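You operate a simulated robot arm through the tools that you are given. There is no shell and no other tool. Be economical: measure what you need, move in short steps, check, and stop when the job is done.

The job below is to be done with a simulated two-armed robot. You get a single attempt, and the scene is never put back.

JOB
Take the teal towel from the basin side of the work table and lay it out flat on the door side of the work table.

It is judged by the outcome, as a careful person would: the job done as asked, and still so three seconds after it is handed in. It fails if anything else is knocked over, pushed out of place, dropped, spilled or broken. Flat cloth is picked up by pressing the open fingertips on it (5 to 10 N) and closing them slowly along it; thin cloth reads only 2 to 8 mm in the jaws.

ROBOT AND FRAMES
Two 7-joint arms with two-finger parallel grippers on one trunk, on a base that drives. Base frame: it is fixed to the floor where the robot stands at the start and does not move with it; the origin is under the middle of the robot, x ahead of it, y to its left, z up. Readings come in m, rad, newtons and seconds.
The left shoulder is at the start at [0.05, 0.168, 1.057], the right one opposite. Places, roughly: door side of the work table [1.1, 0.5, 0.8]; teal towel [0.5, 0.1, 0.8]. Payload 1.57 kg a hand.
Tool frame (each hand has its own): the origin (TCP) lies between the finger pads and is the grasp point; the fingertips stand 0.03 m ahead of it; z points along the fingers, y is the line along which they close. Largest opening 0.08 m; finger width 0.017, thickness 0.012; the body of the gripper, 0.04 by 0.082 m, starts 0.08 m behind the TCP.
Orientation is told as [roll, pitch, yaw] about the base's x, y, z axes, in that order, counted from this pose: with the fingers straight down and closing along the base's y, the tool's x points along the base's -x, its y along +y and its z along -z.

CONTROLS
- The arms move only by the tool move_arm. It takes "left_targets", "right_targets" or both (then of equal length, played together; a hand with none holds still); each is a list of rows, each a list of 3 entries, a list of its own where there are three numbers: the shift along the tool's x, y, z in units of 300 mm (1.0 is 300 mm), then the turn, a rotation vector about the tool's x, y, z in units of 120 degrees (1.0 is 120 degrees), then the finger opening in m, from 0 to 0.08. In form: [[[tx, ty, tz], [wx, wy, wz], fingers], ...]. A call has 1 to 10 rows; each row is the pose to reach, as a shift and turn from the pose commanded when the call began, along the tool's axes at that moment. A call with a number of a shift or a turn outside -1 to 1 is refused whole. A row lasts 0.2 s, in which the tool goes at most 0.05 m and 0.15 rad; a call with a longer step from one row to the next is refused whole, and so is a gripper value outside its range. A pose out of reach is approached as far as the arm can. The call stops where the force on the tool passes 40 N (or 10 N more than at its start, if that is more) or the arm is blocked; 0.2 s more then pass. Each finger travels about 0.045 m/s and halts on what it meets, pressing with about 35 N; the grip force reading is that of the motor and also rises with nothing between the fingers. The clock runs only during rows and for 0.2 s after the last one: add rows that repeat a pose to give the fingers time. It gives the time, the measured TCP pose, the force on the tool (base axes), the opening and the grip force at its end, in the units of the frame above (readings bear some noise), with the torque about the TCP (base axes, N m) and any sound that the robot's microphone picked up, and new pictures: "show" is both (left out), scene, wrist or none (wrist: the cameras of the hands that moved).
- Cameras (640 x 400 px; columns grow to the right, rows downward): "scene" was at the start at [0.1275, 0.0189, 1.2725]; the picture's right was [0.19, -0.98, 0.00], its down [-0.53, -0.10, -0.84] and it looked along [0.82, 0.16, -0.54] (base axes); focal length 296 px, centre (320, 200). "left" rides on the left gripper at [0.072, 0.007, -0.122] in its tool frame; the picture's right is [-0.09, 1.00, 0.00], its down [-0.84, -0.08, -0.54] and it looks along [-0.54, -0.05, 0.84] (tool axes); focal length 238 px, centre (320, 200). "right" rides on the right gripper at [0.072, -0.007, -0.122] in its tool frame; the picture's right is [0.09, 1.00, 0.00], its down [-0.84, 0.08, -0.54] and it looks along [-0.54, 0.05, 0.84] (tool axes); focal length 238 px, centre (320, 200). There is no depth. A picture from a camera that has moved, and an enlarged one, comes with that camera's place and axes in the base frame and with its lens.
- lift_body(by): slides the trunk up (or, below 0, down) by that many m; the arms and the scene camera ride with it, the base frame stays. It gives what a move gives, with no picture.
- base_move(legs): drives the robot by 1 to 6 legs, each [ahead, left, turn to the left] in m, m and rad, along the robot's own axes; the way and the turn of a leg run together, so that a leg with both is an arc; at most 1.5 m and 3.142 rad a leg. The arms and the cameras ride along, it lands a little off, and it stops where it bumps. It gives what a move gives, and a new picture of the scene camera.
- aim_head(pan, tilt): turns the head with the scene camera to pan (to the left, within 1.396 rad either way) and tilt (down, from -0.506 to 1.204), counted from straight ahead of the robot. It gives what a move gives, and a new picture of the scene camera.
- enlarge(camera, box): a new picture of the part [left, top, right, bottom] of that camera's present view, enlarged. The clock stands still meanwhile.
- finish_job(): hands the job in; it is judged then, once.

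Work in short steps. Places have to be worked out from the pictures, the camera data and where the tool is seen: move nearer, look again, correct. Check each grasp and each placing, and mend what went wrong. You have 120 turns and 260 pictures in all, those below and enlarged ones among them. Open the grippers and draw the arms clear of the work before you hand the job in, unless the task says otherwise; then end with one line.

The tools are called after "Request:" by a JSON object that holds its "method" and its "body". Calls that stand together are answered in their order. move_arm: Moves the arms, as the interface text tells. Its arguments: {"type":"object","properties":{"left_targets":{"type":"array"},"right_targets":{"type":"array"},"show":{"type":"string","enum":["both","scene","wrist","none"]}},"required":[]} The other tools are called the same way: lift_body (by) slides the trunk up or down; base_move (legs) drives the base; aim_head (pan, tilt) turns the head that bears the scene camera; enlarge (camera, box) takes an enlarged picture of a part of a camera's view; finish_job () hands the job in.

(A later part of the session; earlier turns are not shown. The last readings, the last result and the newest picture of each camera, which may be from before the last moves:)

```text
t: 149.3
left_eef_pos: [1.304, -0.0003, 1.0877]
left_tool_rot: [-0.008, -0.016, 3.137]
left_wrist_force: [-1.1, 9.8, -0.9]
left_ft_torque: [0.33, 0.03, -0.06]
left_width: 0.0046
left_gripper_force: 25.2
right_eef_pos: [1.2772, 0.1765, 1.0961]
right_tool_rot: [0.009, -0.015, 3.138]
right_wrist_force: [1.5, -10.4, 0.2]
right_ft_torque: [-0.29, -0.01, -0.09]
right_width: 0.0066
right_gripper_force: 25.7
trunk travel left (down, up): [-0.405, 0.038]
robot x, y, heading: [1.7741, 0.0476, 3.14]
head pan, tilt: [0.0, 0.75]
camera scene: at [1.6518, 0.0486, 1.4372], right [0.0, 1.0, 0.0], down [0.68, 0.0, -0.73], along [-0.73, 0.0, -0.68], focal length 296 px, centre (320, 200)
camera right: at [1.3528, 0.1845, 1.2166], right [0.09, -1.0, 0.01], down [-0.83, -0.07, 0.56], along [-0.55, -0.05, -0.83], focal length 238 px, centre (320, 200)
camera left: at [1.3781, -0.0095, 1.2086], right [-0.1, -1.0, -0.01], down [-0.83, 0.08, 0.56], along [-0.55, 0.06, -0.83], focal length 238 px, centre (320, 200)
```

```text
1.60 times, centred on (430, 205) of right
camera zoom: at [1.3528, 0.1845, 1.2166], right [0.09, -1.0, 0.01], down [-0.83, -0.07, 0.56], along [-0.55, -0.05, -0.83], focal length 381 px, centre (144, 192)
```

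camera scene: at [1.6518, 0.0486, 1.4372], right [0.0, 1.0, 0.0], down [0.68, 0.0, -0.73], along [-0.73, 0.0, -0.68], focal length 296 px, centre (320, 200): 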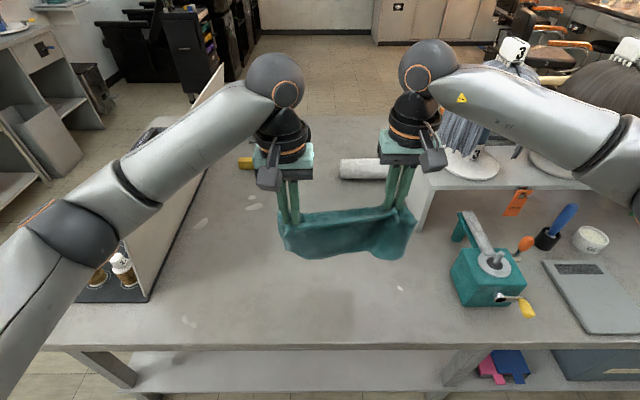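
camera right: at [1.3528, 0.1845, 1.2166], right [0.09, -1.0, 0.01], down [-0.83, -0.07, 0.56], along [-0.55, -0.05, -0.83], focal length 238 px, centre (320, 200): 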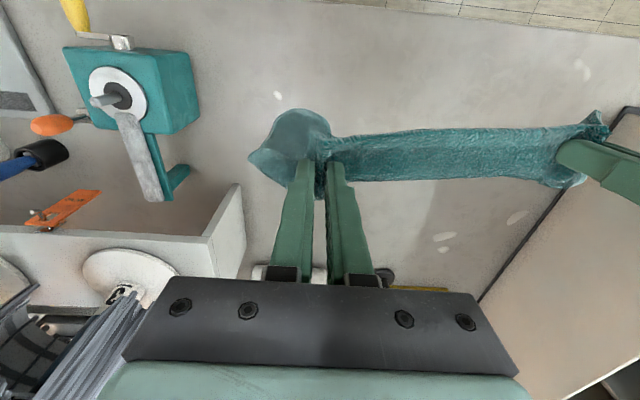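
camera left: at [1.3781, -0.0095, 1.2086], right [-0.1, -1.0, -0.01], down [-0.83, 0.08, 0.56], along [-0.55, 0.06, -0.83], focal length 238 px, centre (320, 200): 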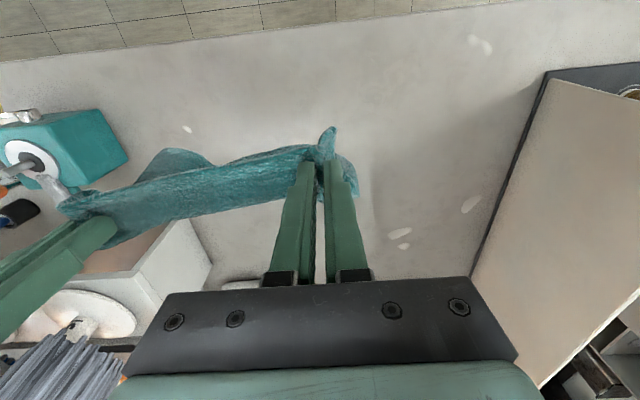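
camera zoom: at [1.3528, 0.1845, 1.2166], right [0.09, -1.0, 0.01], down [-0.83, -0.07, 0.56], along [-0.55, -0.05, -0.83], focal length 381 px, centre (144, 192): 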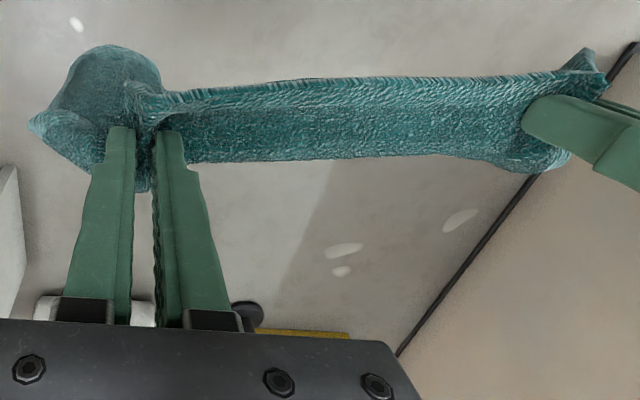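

The right pinch also caught the folded-under D corner, which makes a pouch on the robot side. I'll lay the towel down moving the hands away (-x), so that flap ends up on top where I can open it.

Request:
{"method": "move_arm", "body": {"left_targets": [[[0, -0.015, 0.133], [0, 0, 0], 0.0], [[0, -0.015, 0.267], [0, 0, 0], 0.0], [[0, -0.015, 0.4], [0, 0, 0], 0.0], [[0, -0.015, 0.533], [0, 0, 0], 0.0], [[-0.1, -0.015, 0.62], [0, 0, 0], 0.0], [[-0.2, -0.015, 0.71], [0, 0, 0], 0.0], [[-0.3, -0.015, 0.8], [0, 0, 0], 0.0], [[-0.4, -0.015, 0.87], [0, 0, 0], 0.0], [[-0.45, -0.015, 0.87], [0, 0, 0], 0.0]], "right_targets": [[[0, 0, 0.133], [0, 0, 0], 0.0], [[0, 0, 0.267], [0, 0, 0], 0.0], [[0, 0, 0.4], [0, 0, 0], 0.0], [[0, 0, 0.533], [0, 0, 0], 0.0], [[-0.1, 0, 0.62], [0, 0, 0], 0.0], [[-0.2, 0, 0.71], [0, 0, 0], 0.0], [[-0.3, 0, 0.8], [0, 0, 0], 0.0], [[-0.38, 0, 0.89], [0, 0, 0], 0.0], [[-0.4, 0, 0.89], [0, 0, 0], 0.0]]}}

```text
t: 151.3
left_eef_pos: [1.205, -0.0012, 0.8453]
left_tool_rot: [-0.006, -0.018, 3.134]
left_wrist_force: [-1.0, 7.4, 0.9]
left_ft_torque: [0.26, 0.0, -0.06]
left_width: 0.0046
left_gripper_force: 24.8
left hand out of reach, approached as far as the arm can: row 8, 9
right_eef_pos: [1.1805, 0.1766, 0.8412]
right_tool_rot: [0.008, -0.016, 3.14]
right_wrist_force: [0.2, -6.4, 0.0]
right_ft_torque: [-0.24, -0.05, 0.01]
right_width: 0.0062
right_gripper_force: 26.2
right hand out of reach, approached as far as the arm can: row 8, 9
trunk travel left (down, up): [-0.405, 0.038]
robot x, y, heading: [1.7765, 0.048, 3.131]
head pan, tilt: [0.0, 0.75]
camera scene: at [1.6512, 0.048, 1.4372], right [0.0, 1.0, 0.0], down [0.68, 0.0, -0.73], along [-0.73, 0.0, -0.68], focal length 296 px, centre (320, 200)
camera right: at [1.2554, 0.1846, 0.9631], right [0.09, -1.0, 0.01], down [-0.83, -0.07, 0.56], along [-0.55, -0.06, -0.83], focal length 238 px, centre (320, 200)
camera left: at [1.2787, -0.0088, 0.9642], right [-0.1, -1.0, -0.01], down [-0.83, 0.08, 0.56], along [-0.55, 0.06, -0.83], focal length 238 px, centre (320, 200)
```

scene: 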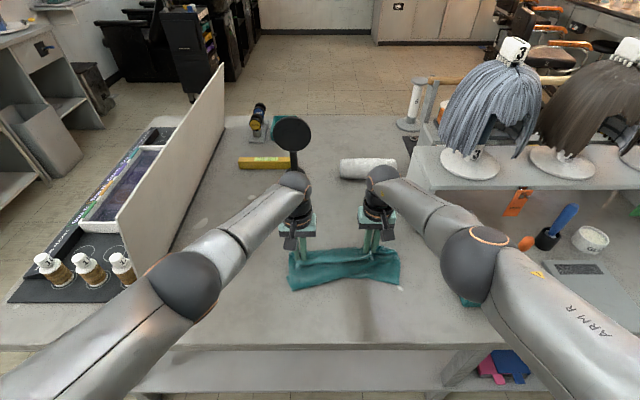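
right: 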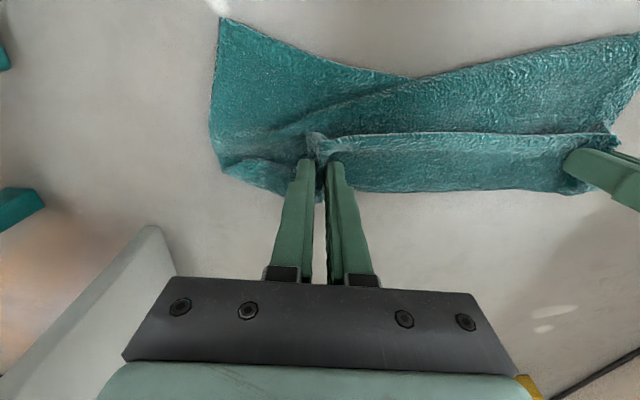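
left: 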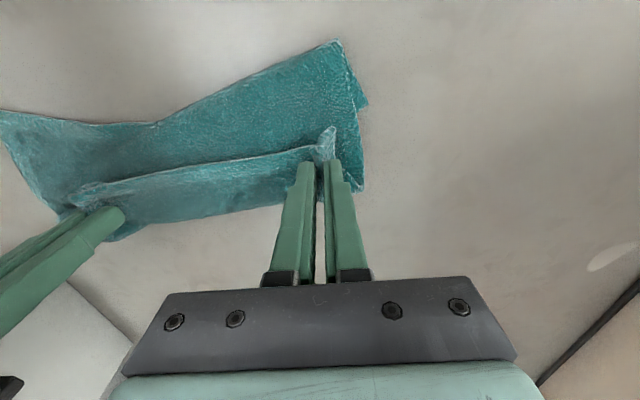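

That worked well: the cloth now spreads toward the robot with two free corners visible. I'll lower to the surface and release.

Request:
{"method": "move_arm", "body": {"left_targets": [[[0, 0, 0.05], [0, 0, 0], 0.0], [[0, 0, 0.09], [0, 0, 0], 0.0], [[0, 0, 0.09], [0, 0, 0], 0.01], [[0, 0, 0.09], [0, 0, 0], 0.02], [[0, 0, 0.09], [0, 0, 0], 0.03], [[0, 0, 0.09], [0, 0, 0], 0.03]], "right_targets": [[[0, 0, 0.04], [0, 0, 0], 0.0], [[0, 0, 0.075], [0, 0, 0], 0.0], [[0, 0, 0.075], [0, 0, 0], 0.01], [[0, 0, 0.075], [0, 0, 0], 0.02], [[0, 0, 0.075], [0, 0, 0], 0.03], [[0, 0, 0.075], [0, 0, 0], 0.03]], "show": "wrist"}}

```text
t: 152.7
left_eef_pos: [1.2083, -0.0021, 0.8189]
left_tool_rot: [-0.005, -0.017, 3.139]
left_wrist_force: [0.5, -0.3, 1.9]
left_ft_torque: [0.02, -0.01, 0.0]
left_width: 0.029
left_gripper_force: 0.1
left hand out of reach, approached as far as the arm can: row 2
right_eef_pos: [1.1879, 0.1827, 0.8195]
right_tool_rot: [0.005, -0.015, 3.137]
right_wrist_force: [0.0, -0.5, 1.6]
right_ft_torque: [-0.03, 0.04, -0.01]
right_width: 0.0296
right_gripper_force: 0.0
right hand out of reach, approached as far as the arm can: row 1, 2, 3, 4, 5, 6
trunk travel left (down, up): [-0.405, 0.038]
robot x, y, heading: [1.7748, 0.0453, 3.132]
head pan, tilt: [0.0, 0.75]
camera right: at [1.263, 0.1897, 0.9414], right [0.09, -1.0, 0.0], down [-0.83, -0.07, 0.56], along [-0.55, -0.05, -0.83], focal length 238 px, centre (320, 200)
camera left: at [1.283, -0.0094, 0.9387], right [-0.09, -1.0, 0.0], down [-0.83, 0.08, 0.56], along [-0.55, 0.06, -0.83], focal length 238 px, centre (320, 200)
```

right: 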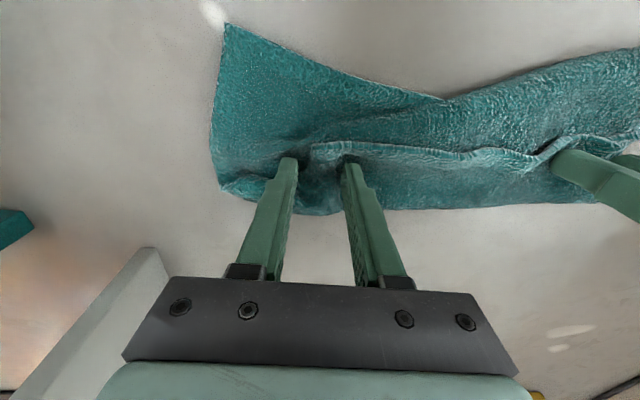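
left: 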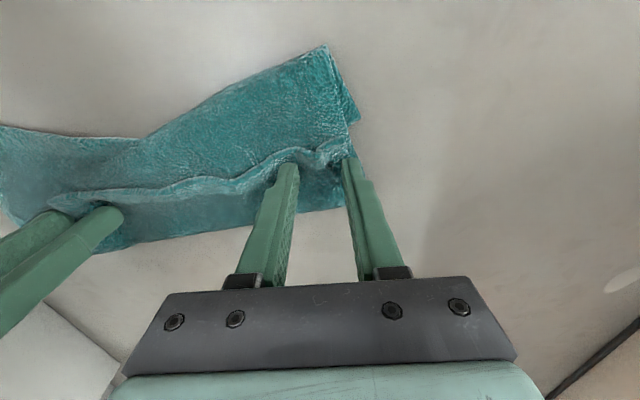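

I'll raise both hands straight up and out of the view, then inspect.

Request:
{"method": "move_arm", "body": {"left_targets": [[[0, 0, -0.12], [0, 0, 0], 0.036], [[0, 0, -0.26], [0, 0, 0], 0.036], [[0.05, 0.05, -0.4], [0, 0, 0], 0.036], [[0.15, 0.1, -0.5], [0, 0, 0], 0.036], [[0.25, 0.2, -0.6], [0, 0, 0], 0.036], [[0.3, 0.3, -0.7], [0, 0, 0], 0.036], [[0.3, 0.4, -0.8], [0, 0, 0], 0.036], [[0.3, 0.5, -0.9], [0, 0, 0], 0.036]], "right_targets": [[[0, 0, -0.12], [0, 0, 0], 0.036], [[0, 0, -0.26], [0, 0, 0], 0.036], [[0.05, 0, -0.4], [0, 0, 0], 0.036], [[0.15, 0, -0.52], [0, 0, 0], 0.036], [[0.25, 0, -0.64], [0, 0, 0], 0.036], [[0.3, 0, -0.76], [0, 0, 0], 0.036], [[0.3, 0, -0.88], [0, 0, 0], 0.036], [[0.3, 0, -1.0], [0, 0, 0], 0.036]]}}

Request:
{"method": "enlarge", "body": {"camera": "scene", "box": [240, 200, 440, 325]}}

```text
refused: row 5 steps farther than a row can; nothing moved
```

```text
3.20 times, centred on (340, 262) of scene
camera zoom: at [1.6515, 0.0486, 1.4372], right [0.0, 1.0, 0.0], down [0.68, 0.0, -0.73], along [-0.73, 0.0, -0.68], focal length 946 px, centre (256, 0)
```

zoom: 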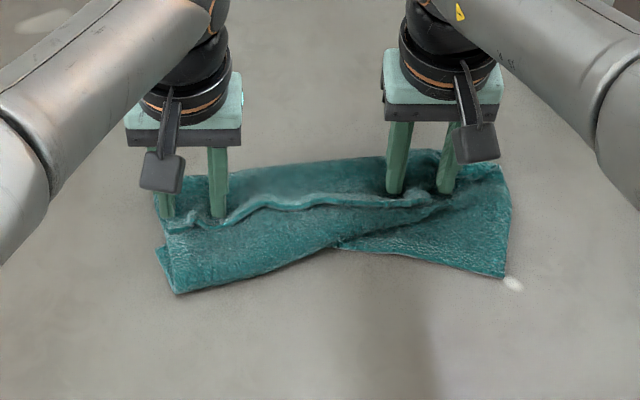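

That call was refused because one step was too long, so I'll resend it with smaller steps.

Request:
{"method": "move_arm", "body": {"left_targets": [[[0, 0, -0.12], [0, 0, 0], 0.036], [[0, 0, -0.26], [0, 0, 0], 0.036], [[0.03, 0.03, -0.38], [0, 0, 0], 0.036], [[0.1, 0.06, -0.5], [0, 0, 0], 0.036], [[0.17, 0.13, -0.6], [0, 0, 0], 0.036], [[0.2, 0.2, -0.7], [0, 0, 0], 0.036], [[0.2, 0.3, -0.8], [0, 0, 0], 0.036], [[0.2, 0.4, -0.9], [0, 0, 0], 0.036]], "right_targets": [[[0, 0, -0.12], [0, 0, 0], 0.036], [[0, 0, -0.26], [0, 0, 0], 0.036], [[0.03, 0, -0.38], [0, 0, 0], 0.036], [[0.1, 0, -0.5], [0, 0, 0], 0.036], [[0.17, 0, -0.62], [0, 0, 0], 0.036], [[0.2, 0, -0.75], [0, 0, 0], 0.036], [[0.2, 0, -0.88], [0, 0, 0], 0.036], [[0.2, 0, -1.0], [0, 0, 0], 0.036]]}}

Request:
{"method": "enlarge", "body": {"camera": "scene", "box": [240, 200, 440, 325]}}

Request:
{"method": "enlarge", "body": {"camera": "right", "box": [200, 0, 520, 200]}}

```text
t: 154.5
left_eef_pos: [1.2778, -0.1207, 1.0894]
left_tool_rot: [-0.006, -0.016, 3.138]
left_wrist_force: [0.2, 0.6, 0.5]
left_ft_torque: [-0.03, -0.04, -0.01]
left_width: 0.0358
left_gripper_force: 0.0
right_eef_pos: [1.2538, 0.1826, 1.1209]
right_tool_rot: [0.006, -0.015, 3.135]
right_wrist_force: [-1.3, -0.1, -0.2]
right_ft_torque: [-0.01, -0.01, 0.01]
right_width: 0.0361
right_gripper_force: 0.1
trunk travel left (down, up): [-0.405, 0.038]
robot x, y, heading: [1.7762, 0.0439, 3.136]
head pan, tilt: [0.0, 0.75]
camera scene: at [1.652, 0.0482, 1.4373], right [0.0, 1.0, 0.0], down [0.68, 0.0, -0.73], along [-0.73, 0.0, -0.68], focal length 296 px, centre (320, 200)
camera right: at [1.3285, 0.189, 1.2419], right [0.09, -1.0, 0.0], down [-0.83, -0.07, 0.56], along [-0.55, -0.05, -0.83], focal length 238 px, centre (320, 200)
camera left: at [1.3508, -0.1289, 1.2082], right [-0.1, -1.0, 0.0], down [-0.83, 0.08, 0.56], along [-0.55, 0.06, -0.83], focal length 238 px, centre (320, 200)
```

scene: 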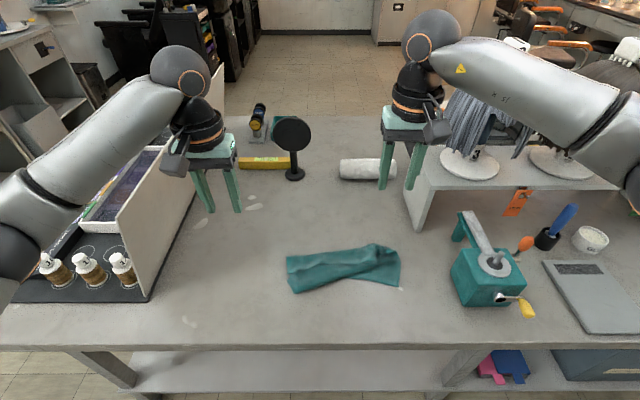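
right: 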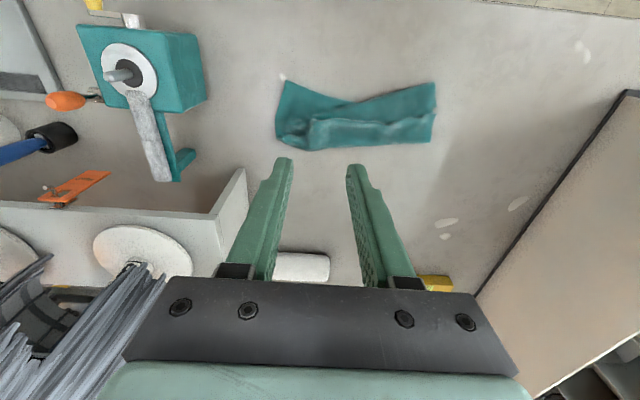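
left: 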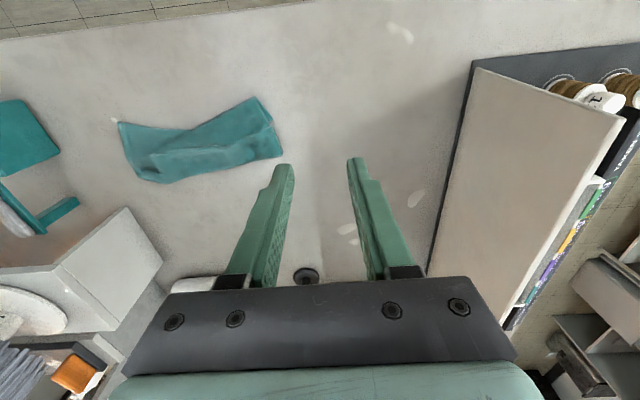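

```text
3.20 times, centred on (340, 262) of scene
camera zoom: at [1.652, 0.0482, 1.4373], right [0.0, 1.0, 0.0], down [0.68, 0.0, -0.73], along [-0.73, 0.0, -0.68], focal length 946 px, centre (256, 0)
```

zoom: 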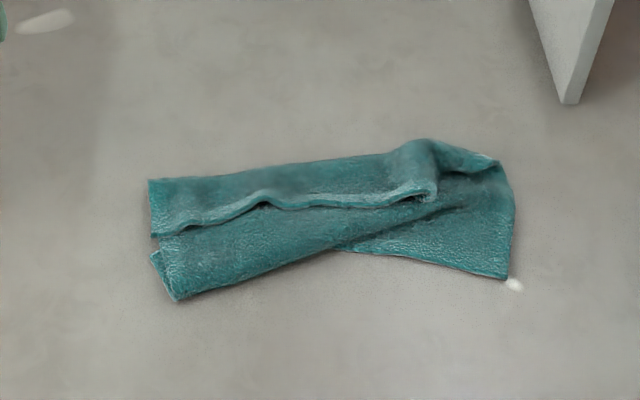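

```text
2.00 times, centred on (360, 100) of right
camera zoom: at [1.3285, 0.189, 1.2419], right [0.09, -1.0, 0.0], down [-0.83, -0.07, 0.56], along [-0.55, -0.05, -0.83], focal length 477 px, centre (240, 400)
```

zoom: 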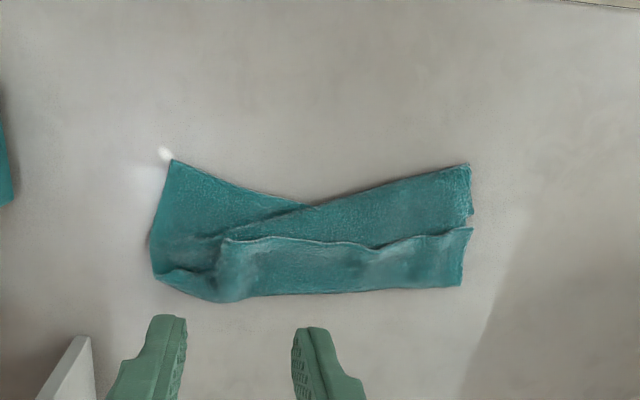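

I'll zoom in further to understand the layers at both ends.

Request:
{"method": "enlarge", "body": {"camera": "left", "box": [100, 80, 300, 205]}}

Request:
{"method": "enlarge", "body": {"camera": "scene", "box": [275, 235, 355, 300]}}

Request:
{"method": "enlarge", "body": {"camera": "scene", "box": [335, 235, 415, 300]}}

```text
3.20 times, centred on (200, 142) of left
camera zoom: at [1.3508, -0.1289, 1.2082], right [-0.1, -1.0, 0.0], down [-0.83, 0.08, 0.56], along [-0.55, 0.06, -0.83], focal length 763 px, centre (704, 384)
```

zoom: 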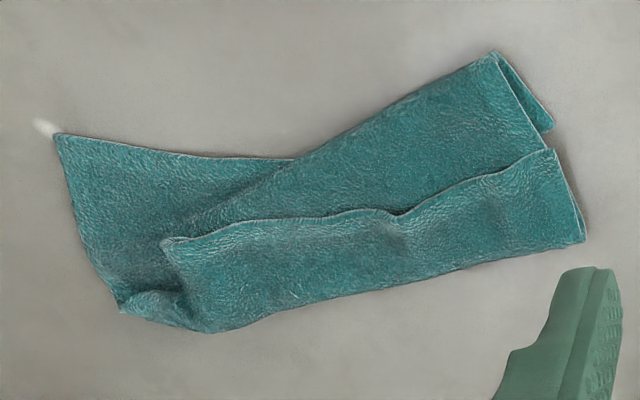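

```text
6.15 times, centred on (315, 268) of scene
camera zoom: at [1.652, 0.0482, 1.4373], right [0.0, 1.0, 0.0], down [0.68, 0.0, -0.73], along [-0.73, 0.0, -0.68], focal length 1820 px, centre (351, -215)
```

zoom: 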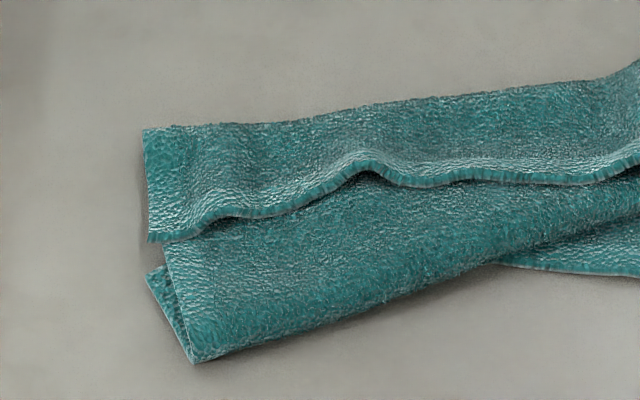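

```text
6.15 times, centred on (375, 268) of scene
camera zoom: at [1.652, 0.0482, 1.4373], right [0.0, 1.0, 0.0], down [0.68, 0.0, -0.73], along [-0.73, 0.0, -0.68], focal length 1820 px, centre (-18, -215)
```

zoom: 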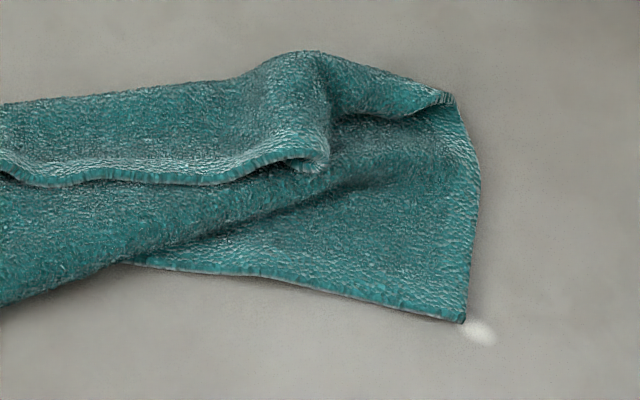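

The layers are clear now. The hem flap (A–B) lies on top, folded over about 5 cm, D is exposed at lower right, and only a small triangle at C is tucked under at lower left. If I re-pinch the hem, lay it again and finish with a drag away from the robot, the trailing tuck should pull out. I'll lower the trunk back first to regain low-level reach.

Request:
{"method": "lift_body", "body": {"by": -0.17}}

```text
t: 156.5
left_eef_pos: [1.2752, -0.1206, 0.9188]
left_tool_rot: [-0.005, -0.015, 3.138]
left_wrist_force: [0.2, -0.6, 0.4]
left_ft_torque: [-0.01, -0.01, 0.01]
left_width: 0.0361
left_gripper_force: 0.1
right_eef_pos: [1.2531, 0.1822, 0.949]
right_tool_rot: [0.005, -0.015, 3.136]
right_wrist_force: [-0.2, 0.4, -0.4]
right_ft_torque: [0.02, -0.02, -0.01]
right_width: 0.036
right_gripper_force: 0.1
trunk travel left (down, up): [-0.235, 0.208]
robot x, y, heading: [1.7752, 0.047, 3.141]
head pan, tilt: [0.0, 0.75]
```

Now I'll move above the hem flap, left to about (1.203, 0.0) and right to about (1.17, 0.17).

Request:
{"method": "move_arm", "body": {"left_targets": [[[-0.077, -0.133, 0], [0, 0, 0], 0.036], [[-0.153, -0.267, 0], [0, 0, 0], 0.036], [[-0.23, -0.4, 0], [0, 0, 0], 0.036], [[-0.23, -0.4, 0.12], [0, 0, 0], 0.036], [[-0.23, -0.4, 0.25], [0, 0, 0], 0.036]], "right_targets": [[[-0.09, 0.013, 0], [0, 0, 0], 0.036], [[-0.18, 0.027, 0], [0, 0, 0], 0.036], [[-0.27, 0.04, 0], [0, 0, 0], 0.036], [[-0.27, 0.04, 0.12], [0, 0, 0], 0.036], [[-0.27, 0.04, 0.25], [0, 0, 0], 0.036]]}}

```text
t: 157.7
left_eef_pos: [1.2056, 0.0009, 0.846]
left_tool_rot: [-0.005, -0.018, 3.138]
left_wrist_force: [0.3, -0.1, 0.5]
left_ft_torque: [-0.01, 0.04, 0.03]
left_width: 0.0358
left_gripper_force: 0.0
right_eef_pos: [1.1705, 0.1724, 0.8757]
right_tool_rot: [0.006, -0.015, 3.136]
right_wrist_force: [0.4, -0.5, 0.3]
right_ft_torque: [-0.02, 0.0, 0.03]
right_width: 0.0359
right_gripper_force: 0.1
trunk travel left (down, up): [-0.235, 0.208]
robot x, y, heading: [1.7764, 0.0466, 3.139]
head pan, tilt: [0.0, 0.75]
camera scene: at [1.6509, 0.0488, 1.2673], right [0.0, 1.0, 0.0], down [0.68, 0.0, -0.73], along [-0.73, 0.0, -0.68], focal length 296 px, centre (320, 200)
camera right: at [1.2452, 0.1798, 0.9963], right [0.09, -1.0, 0.0], down [-0.83, -0.07, 0.56], along [-0.55, -0.05, -0.83], focal length 238 px, centre (320, 200)
camera left: at [1.2788, -0.007, 0.9651], right [-0.1, -1.0, 0.0], down [-0.83, 0.08, 0.56], along [-0.55, 0.06, -0.83], focal length 238 px, centre (320, 200)
```

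scene: 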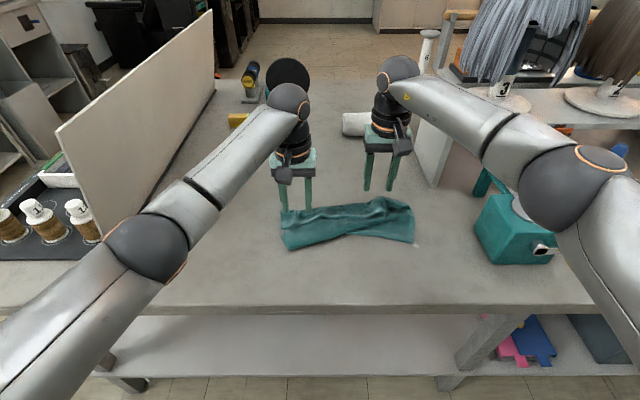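
right: 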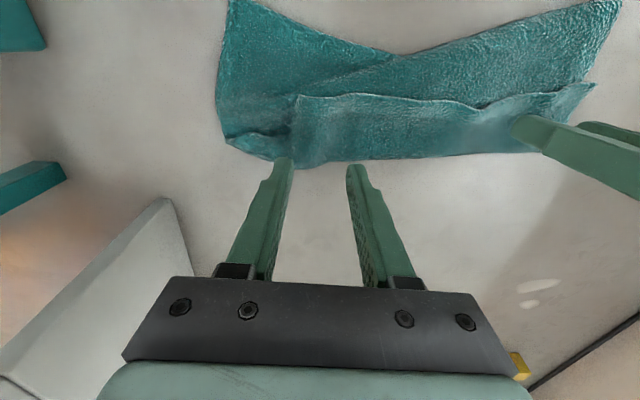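
left: 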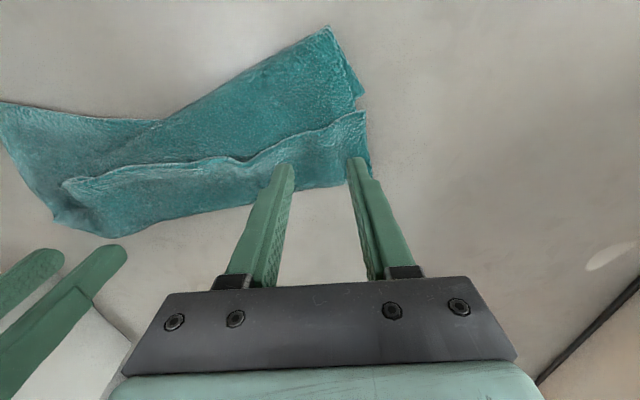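

The right hand needs to be about 1.7 cm nearer the hem; the left is fine. I'll adjust and lower to just above contact.

Request:
{"method": "move_arm", "body": {"left_targets": [[[0, 0, 0.02], [0, 0, 0], 0.036], [[0, 0, 0.04], [0, 0, 0], 0.036], [[0, 0, 0.07], [0, 0, 0], 0.036], [[0, 0, 0.08], [0, 0, 0], 0.036]], "right_targets": [[[0.06, 0.025, 0], [0, 0, 0], 0.036], [[0.06, 0.025, 0.08], [0, 0, 0], 0.036], [[0.06, 0.025, 0.15], [0, 0, 0], 0.036], [[0.06, 0.025, 0.17], [0, 0, 0], 0.036]], "show": "wrist"}}

```text
t: 158.7
left_eef_pos: [1.206, -0.0003, 0.8217]
left_tool_rot: [-0.005, -0.017, 3.138]
left_wrist_force: [0.2, 0.1, -0.1]
left_ft_torque: [-0.02, 0.02, -0.02]
left_width: 0.0359
left_gripper_force: 0.0
right_eef_pos: [1.1882, 0.1633, 0.8264]
right_tool_rot: [0.005, -0.016, 3.136]
right_wrist_force: [0.1, 0.2, 1.5]
right_ft_torque: [0.03, 0.02, -0.01]
right_width: 0.036
right_gripper_force: 0.0
trunk travel left (down, up): [-0.235, 0.208]
robot x, y, heading: [1.7747, 0.0494, 3.136]
head pan, tilt: [0.0, 0.75]
camera right: at [1.2633, 0.1706, 0.9467], right [0.09, -1.0, 0.0], down [-0.83, -0.07, 0.56], along [-0.55, -0.05, -0.83], focal length 238 px, centre (320, 200)
camera left: at [1.2795, -0.0078, 0.9411], right [-0.1, -1.0, 0.0], down [-0.83, 0.08, 0.56], along [-0.55, 0.06, -0.83], focal length 238 px, centre (320, 200)
```

right: 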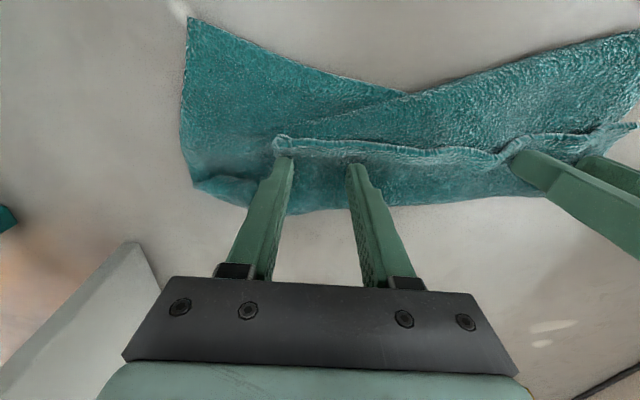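
left: 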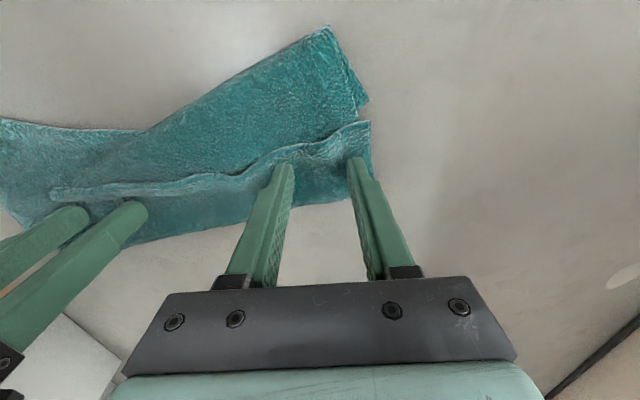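

The right is just touching. I'll press a bit more on both.

Request:
{"method": "move_arm", "body": {"left_targets": [[[0, 0, 0.01], [0, 0, 0], 0.036], [[0, 0, 0.018], [0, 0, 0], 0.036], [[0, 0, 0.018], [0, 0, 0], 0.036]], "right_targets": [[[0, 0, 0.015], [0, 0, 0], 0.036], [[0, 0, 0.025], [0, 0, 0], 0.036], [[0, 0, 0.025], [0, 0, 0], 0.036]], "show": "none"}}

```text
t: 159.5
left_eef_pos: [1.206, 0.002, 0.8181]
left_tool_rot: [-0.004, -0.019, 3.139]
left_wrist_force: [-0.8, 0.3, 3.7]
left_ft_torque: [0.06, -0.02, 0.02]
left_width: 0.0358
left_gripper_force: 0.0
right_eef_pos: [1.1881, 0.1641, 0.8196]
right_tool_rot: [0.005, -0.018, 3.134]
right_wrist_force: [1.4, 1.3, 10.6]
right_ft_torque: [0.25, -0.09, -0.02]
right_width: 0.0363
right_gripper_force: 0.2
trunk travel left (down, up): [-0.235, 0.208]
robot x, y, heading: [1.7733, 0.0452, 3.136]
head pan, tilt: [0.0, 0.75]
```

Forces are 3.7 N and 10.6 N. I'll ease the right slightly, add a touch on the left, and close slowly.

Request:
{"method": "move_arm", "body": {"left_targets": [[[0, 0, 0.003], [0, 0, 0], 0.031], [[0, 0, 0.003], [0, 0, 0], 0.026], [[0, 0, 0.003], [0, 0, 0], 0.021], [[0, 0, 0.003], [0, 0, 0], 0.016], [[0, 0, 0.003], [0, 0, 0], 0.01], [[0, 0, 0.003], [0, 0, 0], 0.005], [[0, 0, 0.003], [0, 0, 0], 0.0], [[0, 0, 0.003], [0, 0, 0], 0.0]], "right_targets": [[[0, 0, -0.006], [0, 0, 0], 0.031], [[0, 0, -0.006], [0, 0, 0], 0.026], [[0, 0, -0.006], [0, 0, 0], 0.021], [[0, 0, -0.006], [0, 0, 0], 0.016], [[0, 0, -0.006], [0, 0, 0], 0.01], [[0, 0, -0.006], [0, 0, 0], 0.005], [[0, 0, -0.006], [0, 0, 0], 0.0], [[0, 0, -0.006], [0, 0, 0], 0.0]], "show": "wrist"}}

```text
t: 161.3
left_eef_pos: [1.2065, 0.0006, 0.8162]
left_tool_rot: [-0.007, -0.019, 3.137]
left_wrist_force: [-1.7, 8.6, 8.6]
left_ft_torque: [0.31, 0.0, 0.01]
left_width: 0.007
left_gripper_force: 26.6
right_eef_pos: [1.1884, 0.1616, 0.8195]
right_tool_rot: [0.006, -0.018, 3.137]
right_wrist_force: [0.6, -6.6, 7.2]
right_ft_torque: [-0.19, 0.0, -0.05]
right_width: 0.0056
right_gripper_force: 25.7
trunk travel left (down, up): [-0.235, 0.208]
robot x, y, heading: [1.7758, 0.0473, 3.139]
head pan, tilt: [0.0, 0.75]
camera right: at [1.2631, 0.1688, 0.9411], right [0.09, -1.0, 0.01], down [-0.83, -0.07, 0.56], along [-0.55, -0.05, -0.83], focal length 238 px, centre (320, 200)
camera left: at [1.2804, -0.0074, 0.9361], right [-0.1, -1.0, -0.01], down [-0.83, 0.08, 0.56], along [-0.56, 0.06, -0.83], focal length 238 px, centre (320, 200)
```

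right: 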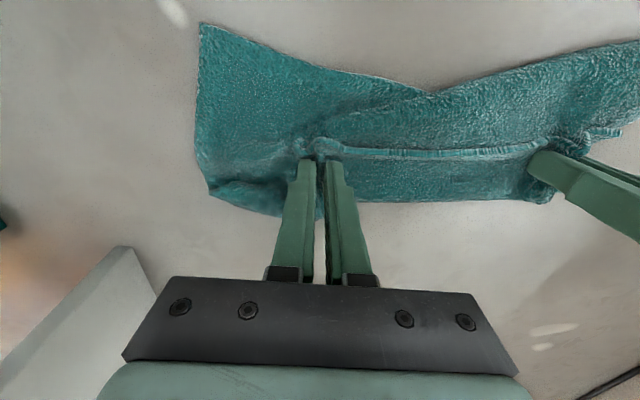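
left: 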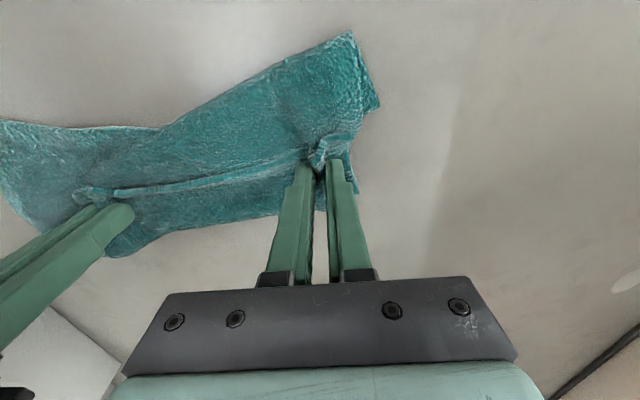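

The left reads 7 mm, so it may have caught two layers. I'll lift 8 cm and check.

Request:
{"method": "move_arm", "body": {"left_targets": [[[0, 0, -0.09], [0, 0, 0], 0.0], [[0, 0, -0.18], [0, 0, 0], 0.0], [[0, 0, -0.27], [0, 0, 0], 0.0]], "right_targets": [[[0, 0, -0.09], [0, 0, 0], 0.0], [[0, 0, -0.18], [0, 0, 0], 0.0], [[0, 0, -0.27], [0, 0, 0], 0.0]]}}

Request:
{"method": "enlarge", "body": {"camera": "scene", "box": [260, 150, 440, 265]}}

```text
t: 162.1
left_eef_pos: [1.2081, -0.0012, 0.8972]
left_tool_rot: [-0.006, -0.013, 3.137]
left_wrist_force: [-0.6, 9.7, 0.2]
left_ft_torque: [0.29, 0.05, -0.05]
left_width: 0.007
left_gripper_force: 26.3
right_eef_pos: [1.1902, 0.1614, 0.9]
right_tool_rot: [0.008, -0.014, 3.136]
right_wrist_force: [0.8, -9.6, -1.0]
right_ft_torque: [-0.29, -0.01, 0.02]
right_width: 0.0053
right_gripper_force: 25.7
trunk travel left (down, up): [-0.235, 0.208]
robot x, y, heading: [1.7706, 0.048, 3.138]
head pan, tilt: [0.0, 0.75]
camera scene: at [1.6514, 0.0488, 1.2672], right [0.0, 1.0, 0.0], down [0.68, 0.0, -0.73], along [-0.73, 0.0, -0.68], focal length 296 px, centre (320, 200)
camera right: at [1.2653, 0.1687, 1.0214], right [0.09, -1.0, 0.01], down [-0.83, -0.07, 0.55], along [-0.55, -0.05, -0.83], focal length 238 px, centre (320, 200)
camera left: at [1.2817, -0.0086, 1.0166], right [-0.1, -1.0, 0.0], down [-0.83, 0.08, 0.56], along [-0.55, 0.06, -0.83], focal length 238 px, centre (320, 200)
```

scene: 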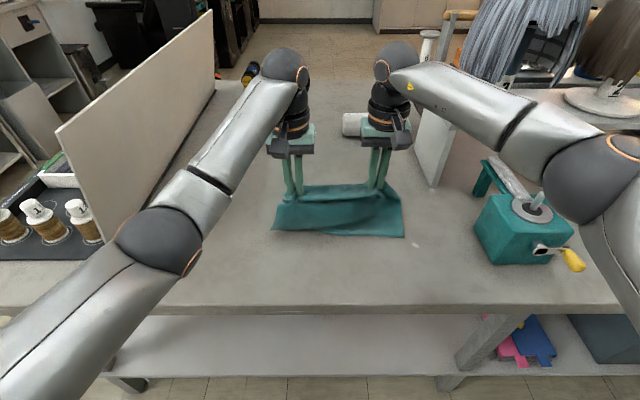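
right: 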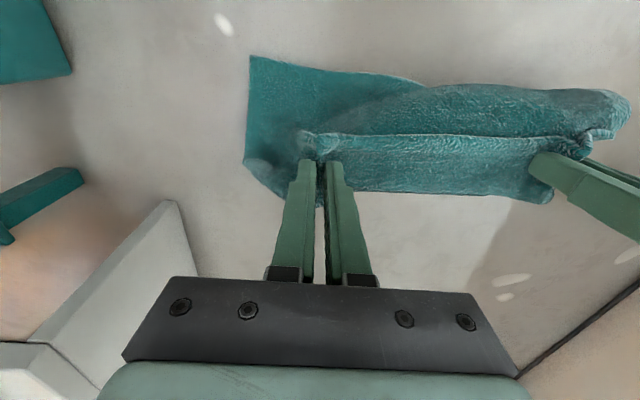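
left: 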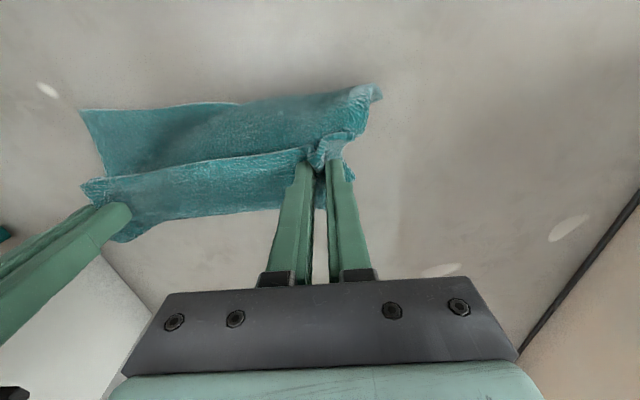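

```text
3.48 times, centred on (350, 208) of scene
camera zoom: at [1.6514, 0.0488, 1.2672], right [0.0, 1.0, 0.0], down [0.68, 0.0, -0.73], along [-0.73, 0.0, -0.68], focal length 1029 px, centre (216, 174)
```

zoom: 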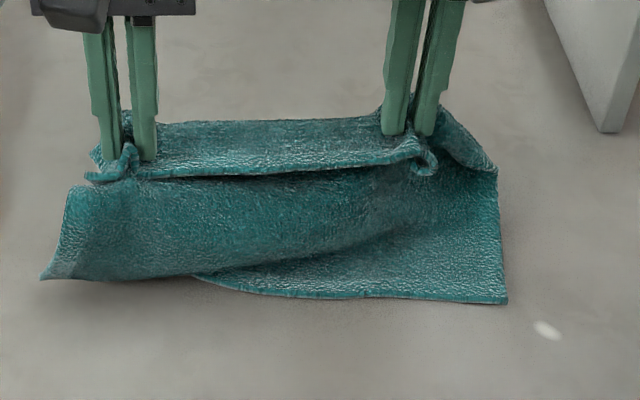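

It's opening up. I'll lift another 15 cm to see whether the left hand has a double layer.

Request:
{"method": "move_arm", "body": {"left_targets": [[[0, 0, -0.13], [0, 0, 0], 0.0], [[0, 0, -0.26], [0, 0, 0], 0.0], [[0, 0, -0.39], [0, 0, 0], 0.0], [[0, 0, -0.5], [0, 0, 0], 0.0], [[0, 0, -0.5], [0, 0, 0], 0.0]], "right_targets": [[[0, 0, -0.13], [0, 0, 0], 0.0], [[0, 0, -0.26], [0, 0, 0], 0.0], [[0, 0, -0.39], [0, 0, 0], 0.0], [[0, 0, -0.5], [0, 0, 0], 0.0], [[0, 0, -0.5], [0, 0, 0], 0.0]]}}

Request:
{"method": "enlarge", "body": {"camera": "scene", "box": [250, 120, 440, 240]}}

```text
t: 163.3
left_eef_pos: [1.2068, 0.0001, 1.047]
left_tool_rot: [-0.007, -0.018, 3.138]
left_wrist_force: [0.1, 10.8, 0.1]
left_ft_torque: [0.33, 0.02, -0.05]
left_width: 0.0068
left_gripper_force: 26.1
right_eef_pos: [1.1933, 0.1637, 1.049]
right_tool_rot: [0.004, -0.015, 3.139]
right_wrist_force: [1.0, -10.6, 0.4]
right_ft_torque: [-0.35, 0.01, 0.0]
right_width: 0.0057
right_gripper_force: 26.0
trunk travel left (down, up): [-0.235, 0.208]
robot x, y, heading: [1.773, 0.0441, 3.136]
head pan, tilt: [0.0, 0.75]
camera scene: at [1.651, 0.0488, 1.2672], right [0.0, 1.0, 0.0], down [0.68, 0.0, -0.73], along [-0.73, 0.0, -0.68], focal length 296 px, centre (320, 200)
camera right: at [1.2682, 0.171, 1.1707], right [0.09, -1.0, 0.0], down [-0.83, -0.07, 0.55], along [-0.55, -0.05, -0.83], focal length 238 px, centre (320, 200)
camera left: at [1.2811, -0.0079, 1.1665], right [-0.1, -1.0, -0.01], down [-0.83, 0.08, 0.56], along [-0.55, 0.06, -0.83], focal length 238 px, centre (320, 200)
```

scene: 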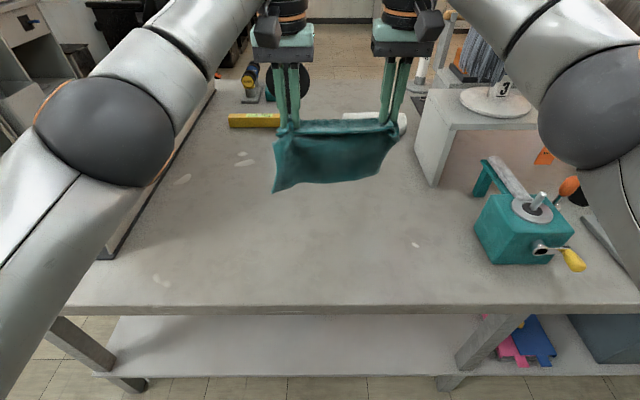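
right: 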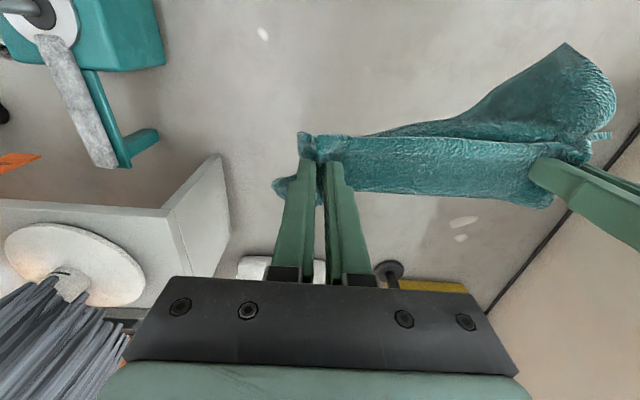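
left: 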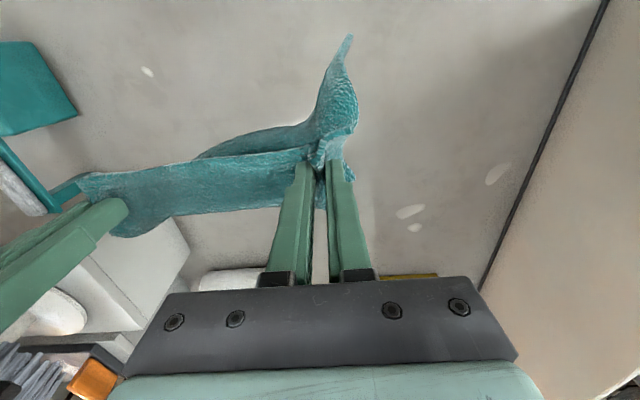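

```text
3.33 times, centred on (345, 180) of scene
camera zoom: at [1.651, 0.0488, 1.2672], right [0.0, 1.0, 0.0], down [0.68, 0.0, -0.73], along [-0.73, 0.0, -0.68], focal length 986 px, centre (237, 267)
```

zoom: 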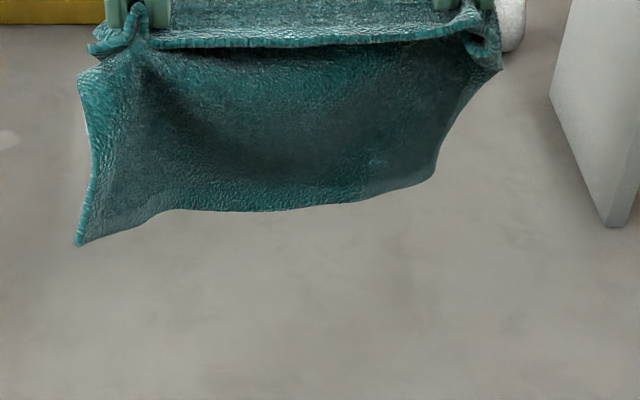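

Lifting opened the C tuck: both C and D now hang free, and only the left pinch holds a small double. I'll bring the hands toward the robot, then lay again moving away, so the far hem ends near x≈1.17.

Request:
{"method": "move_arm", "body": {"left_targets": [[[0.13, 0, 0], [0, 0, 0], 0.0], [[0.26, 0, 0], [0, 0, 0], 0.0], [[0.38, 0, 0], [0, 0, 0], 0.0], [[0.38, 0, 0.05], [0, 0, 0], 0.0], [[0.38, 0, 0.1], [0, 0, 0], 0.0], [[0.38, 0, 0.15], [0, 0, 0], 0.0], [[0.38, 0, 0.15], [0, 0, 0], 0.0]], "right_targets": [[[0.14, 0, 0], [0, 0, 0], 0.0], [[0.28, 0, 0], [0, 0, 0], 0.0], [[0.42, 0, 0], [0, 0, 0], 0.0], [[0.42, 0, 0.05], [0, 0, 0], 0.0], [[0.42, 0, 0.1], [0, 0, 0], 0.0], [[0.42, 0, 0.15], [0, 0, 0], 0.0], [[0.42, 0, 0.15], [0, 0, 0], 0.0]]}}

```text
t: 164.9
left_eef_pos: [1.209, 0.0016, 1.0467]
left_tool_rot: [-0.01, -0.013, 3.134]
left_wrist_force: [12.3, 18.3, -6.4]
left_ft_torque: [0.36, -0.14, 0.23]
left_width: 0.0036
left_gripper_force: 24.1
left hand out of reach, approached as far as the arm can: row 1, 2, 3, 4, 5, 6, 7
right_eef_pos: [1.3164, 0.1599, 1.003]
right_tool_rot: [0.014, -0.022, 3.137]
right_wrist_force: [-12.3, -18.2, 6.2]
right_ft_torque: [-0.68, 0.37, -0.25]
right_width: 0.0043
right_gripper_force: 25.0
trunk travel left (down, up): [-0.235, 0.208]
robot x, y, heading: [1.7786, 0.0488, 3.139]
head pan, tilt: [0.0, 0.75]
camera scene: at [1.6512, 0.0487, 1.2672], right [0.0, 1.0, 0.0], down [0.68, 0.0, -0.73], along [-0.73, 0.0, -0.68], focal length 296 px, centre (320, 200)
camera right: at [1.3916, 0.1684, 1.1239], right [0.09, -1.0, 0.01], down [-0.83, -0.07, 0.56], along [-0.56, -0.06, -0.83], focal length 238 px, centre (320, 200)
camera left: at [1.2816, -0.0071, 1.1659], right [-0.1, -0.99, -0.01], down [-0.83, 0.08, 0.55], along [-0.55, 0.06, -0.83], focal length 238 px, centre (320, 200)
```

scene: 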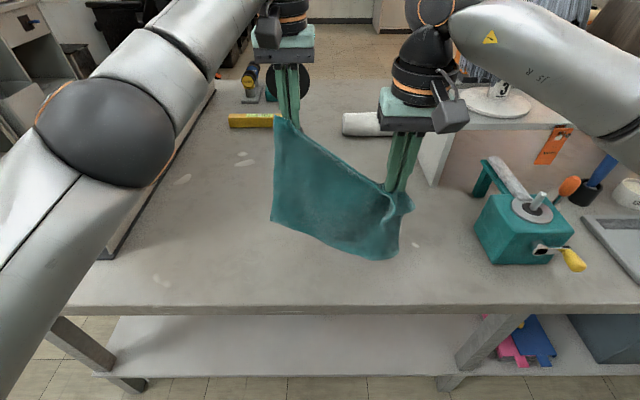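
right: 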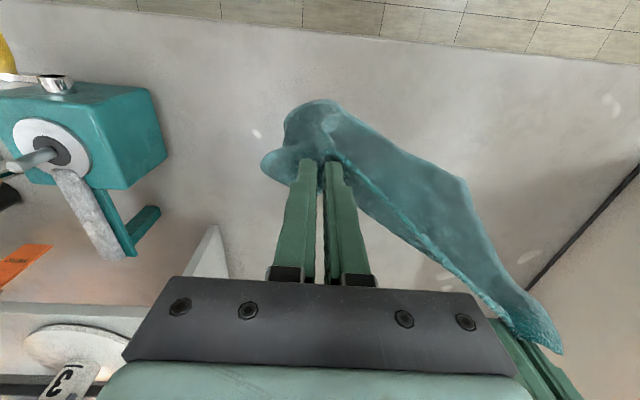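
left: 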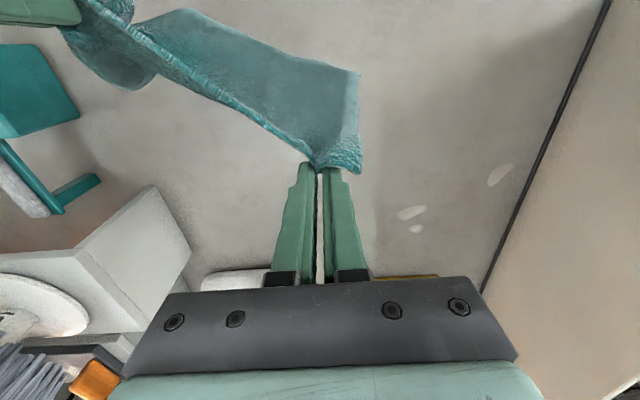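

The left arm stalled while the right moved, which stretched the cloth. The left grip slid to a clean single layer near its corner, and the towel now hangs fully open. I'll relieve the tension by bringing the right hand back 5 cm.

Request:
{"method": "move_arm", "body": {"right_targets": [[[-0.08, 0, 0], [0, 0, 0], 0.0], [[-0.16, 0, 0], [0, 0, 0], 0.0], [[-0.16, 0, 0], [0, 0, 0], 0.0]], "show": "scene"}}

```text
t: 165.7
left_eef_pos: [1.2065, -0.0012, 1.0477]
left_tool_rot: [-0.007, -0.018, 3.141]
left_wrist_force: [1.5, 5.4, -2.2]
left_ft_torque: [0.12, 0.01, 0.1]
left_width: 0.0023
left_gripper_force: 24.1
right_eef_pos: [1.2688, 0.1634, 1.0024]
right_tool_rot: [0.004, -0.014, 3.137]
right_wrist_force: [-1.3, -5.3, 1.8]
right_ft_torque: [-0.15, 0.09, -0.03]
right_width: 0.0037
right_gripper_force: 24.5
trunk travel left (down, up): [-0.235, 0.208]
robot x, y, heading: [1.7714, 0.0489, 3.138]
head pan, tilt: [0.0, 0.75]
camera scene: at [1.6512, 0.0488, 1.2672], right [0.0, 1.0, 0.0], down [0.68, 0.0, -0.73], along [-0.73, 0.0, -0.68], focal length 296 px, centre (320, 200)
```

scene: 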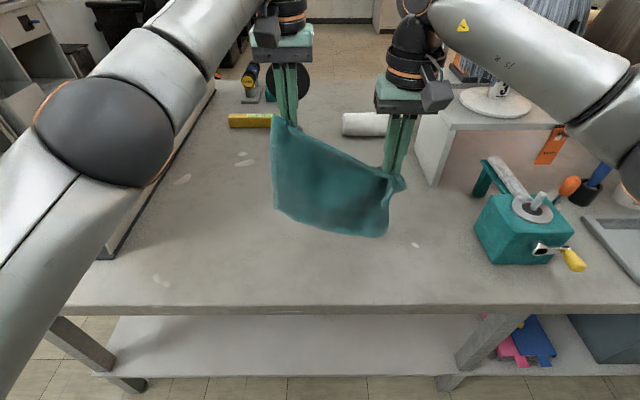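

The towel now hangs nearly square, its bottom about 4–5 cm above the table. I'll test whether both hands go down together smoothly, 2 cm.

Request:
{"method": "move_arm", "body": {"left_targets": [[[0, 0, 0.03], [0, 0, 0], 0.0], [[0, 0, 0.06], [0, 0, 0], 0.0], [[0, 0, 0.07], [0, 0, 0], 0.0]], "right_targets": [[[0, 0, 0.03], [0, 0, 0], 0.0], [[0, 0, 0.06], [0, 0, 0], 0.0], [[0, 0, 0.07], [0, 0, 0], 0.0]], "show": "none"}}

```text
t: 166.5
left_eef_pos: [1.205, -0.0009, 1.0257]
left_tool_rot: [-0.005, -0.015, 3.137]
left_wrist_force: [2.1, 4.5, -1.6]
left_ft_torque: [0.1, -0.02, 0.11]
left_width: 0.0022
left_gripper_force: 23.8
right_eef_pos: [1.2684, 0.1627, 0.9826]
right_tool_rot: [0.005, -0.015, 3.136]
right_wrist_force: [-1.0, -5.0, 1.9]
right_ft_torque: [-0.21, 0.03, -0.04]
right_width: 0.0039
right_gripper_force: 24.4
trunk travel left (down, up): [-0.235, 0.208]
robot x, y, heading: [1.7744, 0.0485, 3.143]
head pan, tilt: [0.0, 0.75]
```

Both move down fine. I'll bring the right hand level with the left (x≈1.21, slightly up and outward) so the towel hangs square, then check.

Request:
{"method": "move_arm", "body": {"right_targets": [[[-0.06, -0.015, -0.03], [0, 0, 0], 0.0], [[-0.12, -0.03, -0.06], [0, 0, 0], 0.0], [[-0.17, -0.05, -0.08], [0, 0, 0], 0.0], [[-0.17, -0.05, -0.08], [0, 0, 0], 0.0]]}}

```text
t: 167.5
left_eef_pos: [1.2032, -0.0029, 1.0263]
left_tool_rot: [-0.006, -0.017, 3.14]
left_wrist_force: [0.7, 4.5, -0.7]
left_ft_torque: [0.09, 0.03, 0.06]
left_width: 0.0023
left_gripper_force: 23.6
right_eef_pos: [1.2171, 0.178, 1.0043]
right_tool_rot: [0.005, -0.016, 3.137]
right_wrist_force: [0.4, -4.3, 0.0]
right_ft_torque: [-0.16, 0.03, -0.06]
right_width: 0.0037
right_gripper_force: 24.8
trunk travel left (down, up): [-0.235, 0.208]
robot x, y, heading: [1.7771, 0.0444, 3.139]
head pan, tilt: [0.0, 0.75]
camera scene: at [1.6512, 0.0488, 1.2672], right [0.0, 1.0, 0.0], down [0.68, 0.0, -0.73], along [-0.73, 0.0, -0.68], focal length 296 px, centre (320, 200)
camera right: at [1.292, 0.1847, 1.1268], right [0.09, -1.0, 0.0], down [-0.83, -0.07, 0.56], along [-0.55, -0.05, -0.83], focal length 238 px, centre (320, 200)
```

scene: 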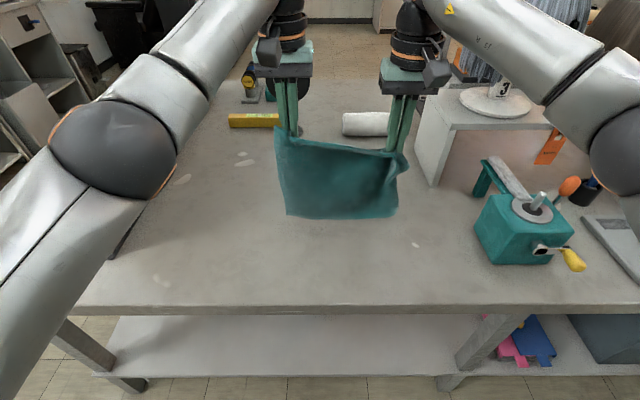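
right: 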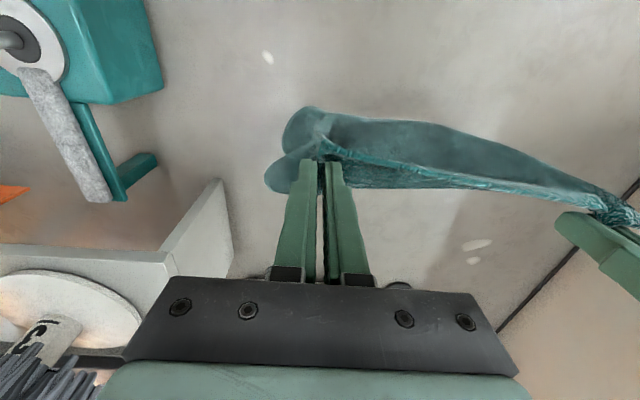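

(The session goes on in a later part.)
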